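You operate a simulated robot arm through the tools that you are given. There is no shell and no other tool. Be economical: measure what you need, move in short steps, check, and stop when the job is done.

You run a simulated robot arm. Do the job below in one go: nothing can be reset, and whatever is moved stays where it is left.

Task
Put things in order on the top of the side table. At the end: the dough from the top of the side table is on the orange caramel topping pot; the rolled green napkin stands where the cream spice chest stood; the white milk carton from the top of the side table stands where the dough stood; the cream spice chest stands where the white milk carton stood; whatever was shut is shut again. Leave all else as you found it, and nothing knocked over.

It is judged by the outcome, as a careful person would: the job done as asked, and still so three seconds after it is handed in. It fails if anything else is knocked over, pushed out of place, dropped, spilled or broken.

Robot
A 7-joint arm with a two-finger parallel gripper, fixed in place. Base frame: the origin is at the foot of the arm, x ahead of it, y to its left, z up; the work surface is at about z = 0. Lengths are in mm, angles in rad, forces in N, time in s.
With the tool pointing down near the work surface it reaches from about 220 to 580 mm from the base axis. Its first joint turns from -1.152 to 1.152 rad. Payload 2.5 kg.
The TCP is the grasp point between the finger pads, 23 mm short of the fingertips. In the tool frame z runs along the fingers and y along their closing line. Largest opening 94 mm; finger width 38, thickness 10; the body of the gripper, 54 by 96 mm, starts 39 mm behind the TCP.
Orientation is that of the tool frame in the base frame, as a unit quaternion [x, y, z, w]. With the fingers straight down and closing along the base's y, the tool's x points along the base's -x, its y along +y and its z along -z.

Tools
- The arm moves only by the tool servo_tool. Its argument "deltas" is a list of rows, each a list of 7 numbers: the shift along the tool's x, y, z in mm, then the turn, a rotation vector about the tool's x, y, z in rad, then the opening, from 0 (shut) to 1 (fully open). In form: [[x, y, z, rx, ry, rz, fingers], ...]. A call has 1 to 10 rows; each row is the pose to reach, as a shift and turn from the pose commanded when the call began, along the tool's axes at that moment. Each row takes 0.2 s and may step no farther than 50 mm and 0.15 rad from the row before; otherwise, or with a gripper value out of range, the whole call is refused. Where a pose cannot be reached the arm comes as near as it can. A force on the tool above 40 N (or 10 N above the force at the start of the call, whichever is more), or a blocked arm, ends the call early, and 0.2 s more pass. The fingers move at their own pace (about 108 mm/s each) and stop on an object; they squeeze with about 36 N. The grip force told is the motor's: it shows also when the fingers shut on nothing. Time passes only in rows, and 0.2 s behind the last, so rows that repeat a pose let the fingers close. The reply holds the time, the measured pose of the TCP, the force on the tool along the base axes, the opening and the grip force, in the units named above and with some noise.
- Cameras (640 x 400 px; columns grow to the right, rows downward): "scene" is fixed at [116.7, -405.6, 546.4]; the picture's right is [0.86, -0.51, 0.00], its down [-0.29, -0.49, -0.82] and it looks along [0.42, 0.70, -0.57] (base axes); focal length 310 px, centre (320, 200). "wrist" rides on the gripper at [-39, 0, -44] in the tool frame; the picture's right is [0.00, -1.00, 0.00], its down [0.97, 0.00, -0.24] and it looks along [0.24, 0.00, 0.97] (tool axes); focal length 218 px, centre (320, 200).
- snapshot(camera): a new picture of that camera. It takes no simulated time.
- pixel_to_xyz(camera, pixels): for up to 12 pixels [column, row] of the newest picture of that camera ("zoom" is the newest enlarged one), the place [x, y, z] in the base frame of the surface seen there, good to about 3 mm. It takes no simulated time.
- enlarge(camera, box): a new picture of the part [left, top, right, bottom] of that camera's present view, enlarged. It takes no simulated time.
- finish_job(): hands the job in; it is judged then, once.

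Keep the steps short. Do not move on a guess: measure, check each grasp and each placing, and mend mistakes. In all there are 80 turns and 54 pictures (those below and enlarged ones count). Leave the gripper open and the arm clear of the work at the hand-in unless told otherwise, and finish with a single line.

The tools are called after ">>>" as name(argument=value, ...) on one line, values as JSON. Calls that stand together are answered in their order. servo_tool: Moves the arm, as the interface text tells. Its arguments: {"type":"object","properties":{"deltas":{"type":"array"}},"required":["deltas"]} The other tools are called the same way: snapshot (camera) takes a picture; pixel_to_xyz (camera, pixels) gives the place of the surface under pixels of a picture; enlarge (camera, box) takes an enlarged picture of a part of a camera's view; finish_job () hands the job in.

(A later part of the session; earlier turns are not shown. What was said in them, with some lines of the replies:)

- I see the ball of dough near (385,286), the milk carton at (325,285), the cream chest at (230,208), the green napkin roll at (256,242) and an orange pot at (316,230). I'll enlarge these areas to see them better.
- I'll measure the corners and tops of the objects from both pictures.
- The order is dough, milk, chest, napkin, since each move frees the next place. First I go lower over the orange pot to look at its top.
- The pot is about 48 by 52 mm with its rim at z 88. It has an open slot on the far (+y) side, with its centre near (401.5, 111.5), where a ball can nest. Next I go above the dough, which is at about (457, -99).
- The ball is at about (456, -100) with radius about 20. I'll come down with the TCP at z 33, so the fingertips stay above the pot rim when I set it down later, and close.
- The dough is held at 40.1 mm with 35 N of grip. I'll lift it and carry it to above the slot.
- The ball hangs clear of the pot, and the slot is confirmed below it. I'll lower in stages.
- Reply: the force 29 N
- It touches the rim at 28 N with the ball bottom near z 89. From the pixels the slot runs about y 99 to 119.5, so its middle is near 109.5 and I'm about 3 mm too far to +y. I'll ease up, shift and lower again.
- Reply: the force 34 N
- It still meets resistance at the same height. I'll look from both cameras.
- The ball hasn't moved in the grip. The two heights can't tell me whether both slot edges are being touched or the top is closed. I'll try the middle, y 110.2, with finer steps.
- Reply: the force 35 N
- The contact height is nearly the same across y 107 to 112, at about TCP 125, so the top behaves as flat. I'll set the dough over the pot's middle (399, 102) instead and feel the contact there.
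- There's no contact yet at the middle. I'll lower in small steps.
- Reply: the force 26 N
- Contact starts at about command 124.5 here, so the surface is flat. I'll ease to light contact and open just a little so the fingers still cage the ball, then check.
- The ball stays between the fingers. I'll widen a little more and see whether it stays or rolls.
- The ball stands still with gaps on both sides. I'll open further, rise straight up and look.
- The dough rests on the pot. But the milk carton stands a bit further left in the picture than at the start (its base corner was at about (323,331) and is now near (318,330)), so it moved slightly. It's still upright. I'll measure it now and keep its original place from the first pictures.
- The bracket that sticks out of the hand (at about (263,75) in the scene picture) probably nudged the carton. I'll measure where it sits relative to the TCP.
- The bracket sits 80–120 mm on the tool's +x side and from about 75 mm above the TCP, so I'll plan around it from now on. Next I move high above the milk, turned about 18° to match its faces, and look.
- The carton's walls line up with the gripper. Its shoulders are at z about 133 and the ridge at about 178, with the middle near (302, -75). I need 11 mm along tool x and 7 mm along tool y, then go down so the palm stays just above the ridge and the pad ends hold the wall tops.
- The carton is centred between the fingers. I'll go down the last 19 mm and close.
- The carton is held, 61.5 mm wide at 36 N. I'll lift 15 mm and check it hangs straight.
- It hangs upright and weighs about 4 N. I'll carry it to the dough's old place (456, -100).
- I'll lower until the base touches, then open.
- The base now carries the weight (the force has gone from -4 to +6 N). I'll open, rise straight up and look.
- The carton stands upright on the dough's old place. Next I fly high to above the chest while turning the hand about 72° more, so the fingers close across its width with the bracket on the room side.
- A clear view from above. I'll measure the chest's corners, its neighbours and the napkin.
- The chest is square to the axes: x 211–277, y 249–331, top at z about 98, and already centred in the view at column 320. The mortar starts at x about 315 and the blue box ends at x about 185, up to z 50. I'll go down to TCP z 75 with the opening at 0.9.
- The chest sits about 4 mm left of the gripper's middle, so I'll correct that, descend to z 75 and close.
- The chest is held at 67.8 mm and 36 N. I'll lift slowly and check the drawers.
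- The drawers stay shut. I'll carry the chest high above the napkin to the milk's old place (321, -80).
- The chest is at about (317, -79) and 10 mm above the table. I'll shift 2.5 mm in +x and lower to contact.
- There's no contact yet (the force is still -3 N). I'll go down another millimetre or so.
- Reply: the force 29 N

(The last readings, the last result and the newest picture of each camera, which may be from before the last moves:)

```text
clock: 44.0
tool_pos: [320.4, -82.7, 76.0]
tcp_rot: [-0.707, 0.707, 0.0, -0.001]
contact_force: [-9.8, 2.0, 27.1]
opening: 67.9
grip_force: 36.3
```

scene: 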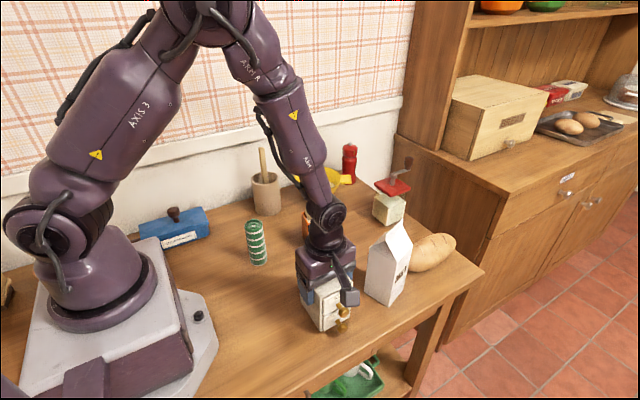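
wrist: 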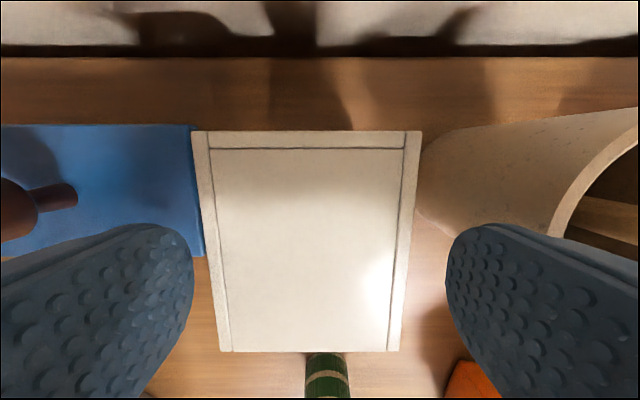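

It's in contact at 27 N. I'll ease back slightly, open, rise and look.

>>> servo_tool(deltas=[[0, 0, -0.7, 0, 0, 0, 0.5], [0, 0, -0.7, 0, 0, 0, 0.7], [0, 0, -0.7, 0, 0, 0, 0.9], [0, 0, -0.7, 0, 0, 0, 0.9], [0, 0, -40, 0, 0, 0, 0.9], [0, 0, -85, 0, 0, 0, 1], [0, 0, -130, 0, 0, 0, 1], [0, 0, -170, 0, 0, 0, 1], [0, 0, -170, 0, 0, 0, 1]])

>>> enlarge(camera="scene", box=[230, 190, 440, 340])

>>> snapshot(camera="wrist")

```text
clock: 46.0
tool_pos: [325.0, -81.9, 246.8]
tcp_rot: [-0.707, 0.708, 0.0, 0.001]
contact_force: [-0.9, -0.2, -0.2]
opening: 94.1
grip_force: 0.0
```

```text
2.67 times, centred on (335, 265) of scene
```

zoom: 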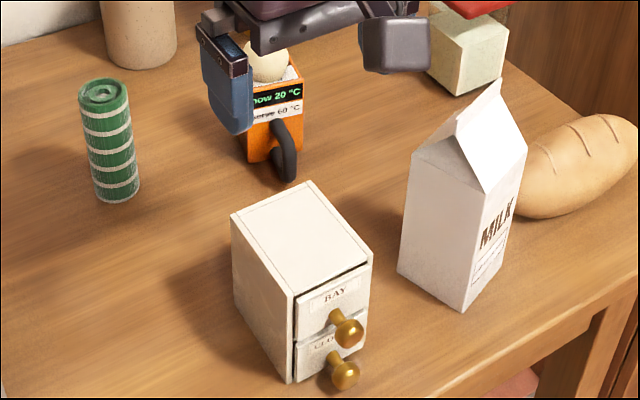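

```text
15 pictures are left
```

wrist: 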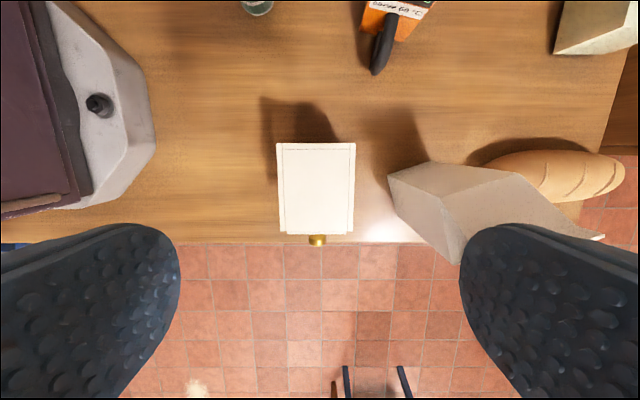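

The chest stands well with its drawers shut. I'll measure it and then go above the napkin.

>>> pixel_to_xyz(camera="wrist", pixels=[[280, 147], [353, 147], [282, 230], [350, 230]])

>>> servo_tool(deltas=[[-40, 12, 0, 0, 0, 0, 1], [-85, 28, 0, 0, 0, 0, 1], [-130, 45, 0, 0, 0, 0, 1], [-170, 62, 0, 0, 0, 0, 1], [-194, 70, 0, 0, 0, 0, 1], [-194, 70, 10, 0, 0, 0, 1]])

>>> snapshot(camera="wrist")

```text
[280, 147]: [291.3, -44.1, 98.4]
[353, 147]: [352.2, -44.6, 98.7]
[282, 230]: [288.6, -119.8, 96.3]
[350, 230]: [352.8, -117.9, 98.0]
```

```text
clock: 47.4
tool_pos: [254.2, 116.1, 235.1]
tcp_rot: [-0.707, 0.707, 0.0, -0.001]
contact_force: [0.7, 0.7, 0.8]
opening: 93.7
grip_force: 0.0
```

```text
14 pictures are left
```

wrist: 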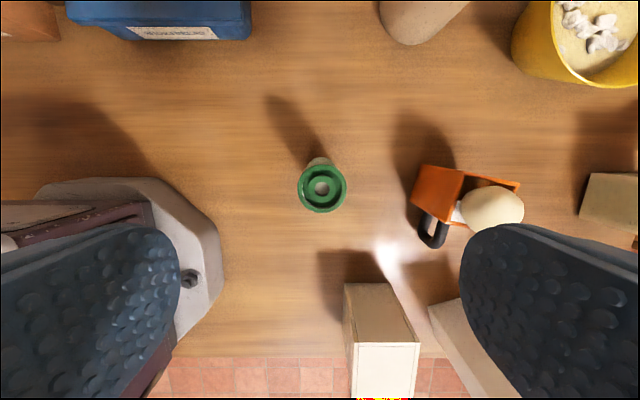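

>>> pixel_to_xyz(camera="wrist", pixels=[[303, 189], [342, 189], [322, 170], [322, 207], [318, 160], [465, 185]])

```text
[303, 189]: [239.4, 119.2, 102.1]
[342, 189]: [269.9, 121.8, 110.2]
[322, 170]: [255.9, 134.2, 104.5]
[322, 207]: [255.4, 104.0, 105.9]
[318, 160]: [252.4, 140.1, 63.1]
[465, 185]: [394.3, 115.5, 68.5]
```

The napkin is centred at about (255, 120), 37 mm across, with its top at z about 108. I'll descend to TCP z 80 and close.

>>> servo_tool(deltas=[[-4, -1, 45, 0, 0, 0, 1], [-4, -1, 90, 0, 0, 0, 1], [-4, -1, 130, 0, 0, 0, 1], [-4, -1, 153, 0, 0, 0, 1], [-4, -1, 153, 0, 0, 0, 1], [-4, -1, 153, 0, 0, 0, 0.7], [-4, -1, 153, 0, 0, 0, 0.45], [-4, -1, 153, 0, 0, 0, 0.28], [-4, -1, 153, 0, 0, 0, 0.28], [-4, -1, 153, 0, 0, 0, 0.28]])

>>> enlarge(camera="scene", box=[180, 150, 340, 290])

```text
clock: 49.6
tool_pos: [252.4, 115.6, 80.8]
tcp_rot: [-0.707, 0.708, 0.0, 0.0]
contact_force: [0.1, -0.5, 0.2]
opening: 38.6
grip_force: 35.8
```

```text
2.86 times, centred on (260, 220) of scene
```

zoom: 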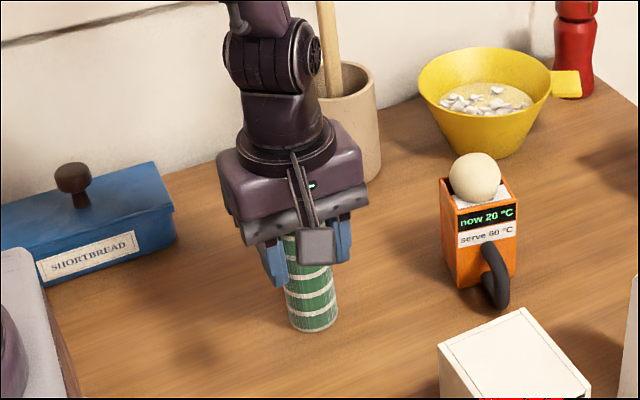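

The napkin is held at 38.6 mm. I'll lift 35 mm, carry it to the chest's old place (244, 290) and lower most of the way.

>>> servo_tool(deltas=[[0, 0, -15, 0, 0, 0, 0.28], [0, 0, -35, 0, 0, 0, 0.28], [-40, 3, -35, 0, 0, 0, 0.28], [-85, 5, -35, 0, 0, 0, 0.28], [-130, 7, -35, 0, 0, 0, 0.28], [-160, 8, -35, 0, 0, 0, 0.28], [-172, 8, -35, 0, 0, 0, 0.28], [-172, 8, -18, 0, 0, 0, 0.28], [-172, 8, -4, 0, 0, 0, 0.28], [-172, 8, -4, 0, 0, 0, 0.28]])

>>> enlarge(camera="scene", box=[150, 130, 310, 270])

```text
clock: 51.8
tool_pos: [244.8, 288.9, 85.5]
tcp_rot: [-0.707, 0.708, 0.0, -0.001]
contact_force: [-0.2, -0.4, -0.1]
opening: 38.6
grip_force: 36.0
```

```text
2.86 times, centred on (230, 200) of scene
```

zoom: 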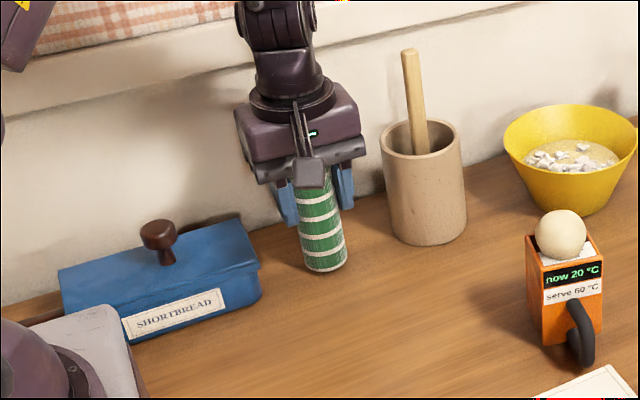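

The napkin is upright at (245, 290). I'll lower the last millimetres until it touches.

>>> servo_tool(deltas=[[0, 0, 1.5, 0, 0, 0, 0.28], [0, 0, 3, 0, 0, 0, 0.28], [0, 0, 4, 0, 0, 0, 0.28], [0, 0, 4, 0, 0, 0, 0.28]])

```text
clock: 52.8
tool_pos: [244.7, 289.0, 82.1]
tcp_rot: [-0.706, 0.708, 0.0, 0.0]
contact_force: [0.7, -0.7, -0.2]
opening: 38.7
grip_force: 35.9
```

>>> servo_tool(deltas=[[0, 0, 0.5, 0, 0, 0, 0.28], [0, 0, 1, 0, 0, 0, 0.28], [0, 0, 1, 0, 0, 0, 0.28]])

```text
clock: 53.6
tool_pos: [245.3, 288.6, 82.3]
tcp_rot: [-0.707, 0.708, 0.001, 0.0]
contact_force: [-0.7, -0.5, -0.6]
opening: 38.9
grip_force: 35.9
```

There's still no contact, so I'll go a little further.

>>> servo_tool(deltas=[[0, 0, 0.5, 0, 0, 0, 0.28], [0, 0, 1, 0, 0, 0, 0.28], [0, 0, 1, 0, 0, 0, 0.28]])

```text
clock: 54.4
tool_pos: [245.5, 287.4, 81.3]
tcp_rot: [-0.707, 0.708, 0.0, 0.0]
contact_force: [0.0, 0.4, -0.4]
opening: 38.6
grip_force: 35.7
```

>>> servo_tool(deltas=[[0, 0, 0.5, 0, 0, 0, 0.28], [0, 0, 1, 0, 0, 0, 0.28], [0, 0, 1, 0, 0, 0, 0.28]])

```text
clock: 55.2
tool_pos: [246.2, 287.8, 80.6]
tcp_rot: [-0.707, 0.707, -0.001, 0.0]
contact_force: [-1.8, -1.5, 5.5]
opening: 38.7
grip_force: 36.3
```

It's in contact (5.5 N). I'll open within the free space beside the mortar, rise and look.

>>> servo_tool(deltas=[[0, 0, 0, 0, 0, 0, 0.45], [0, 0, 0, 0, 0, 0, 0.65], [0, 0, 0, 0, 0, 0, 0.8], [0, 0, 0, 0, 0, 0, 0.8], [0, 0, -40, 0, 0, 0, 0.8], [0, 0, -85, 0, 0, 0, 0.8], [0, 0, -130, 0, 0, 0, 0.9], [0, 0, -175, 0, 0, 0, 1], [0, 0, -175, 0, 0, 0, 1]])

>>> snapshot(camera="scene")

>>> snapshot(camera="wrist")

```text
clock: 57.2
tool_pos: [246.0, 286.7, 253.6]
tcp_rot: [-0.707, 0.707, 0.0, 0.0]
contact_force: [0.0, -0.3, 0.2]
opening: 94.0
grip_force: 0.0
```

```text
11 pictures are left
```

scene: 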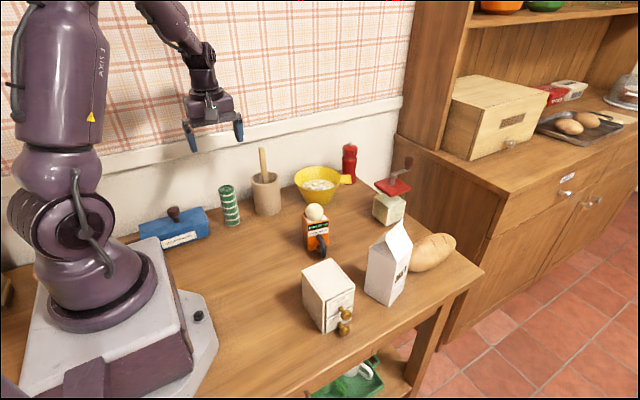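

```text
10 pictures are left
```

wrist: 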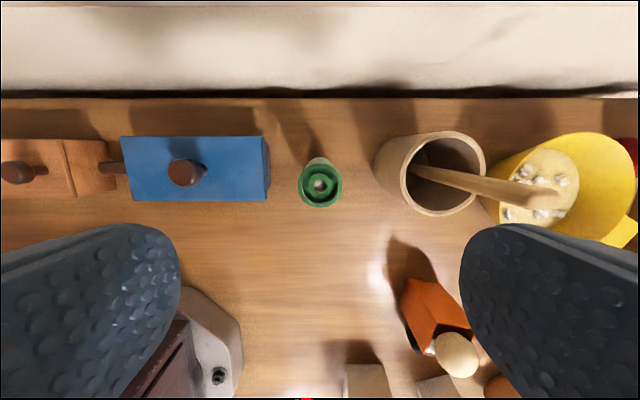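

Everything stands in place. I'll take one close look at the chest's drawers, the pot and the dough before handing in.

>>> enlarge(camera="scene", box=[280, 190, 420, 340])

>>> enlarge(camera="scene", box=[190, 140, 350, 280])

```text
2.67 times, centred on (350, 265) of scene
```

zoom: 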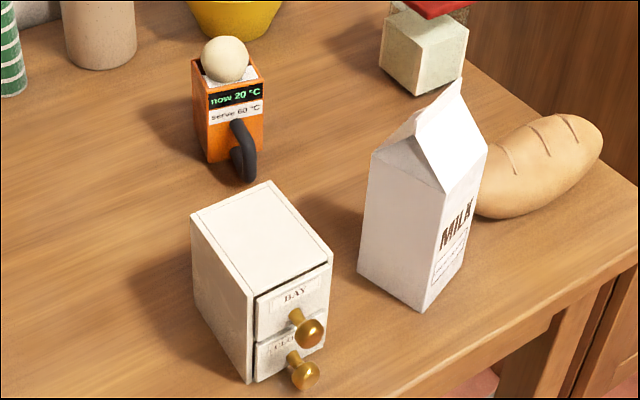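

```text
2.86 times, centred on (270, 210) of scene
```

zoom: 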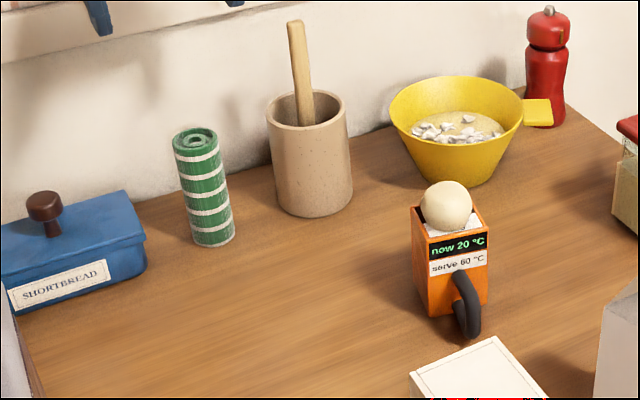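

The pot is where it was with the dough resting on it, the drawers are shut, the neighbours haven't moved, and the arm is clear with the gripper open. I'm handing in.

>>> finish_job()

```text
The job is handed in.
```

The job is handed in: the dough is on the caramel pot, the milk carton stands where the dough stood, the chest (drawers shut) where the carton stood, and the napkin where the chest stood; on the way the arm nudged the carton about 15 mm without tipping it, so I set the chest by the carton's starting position.
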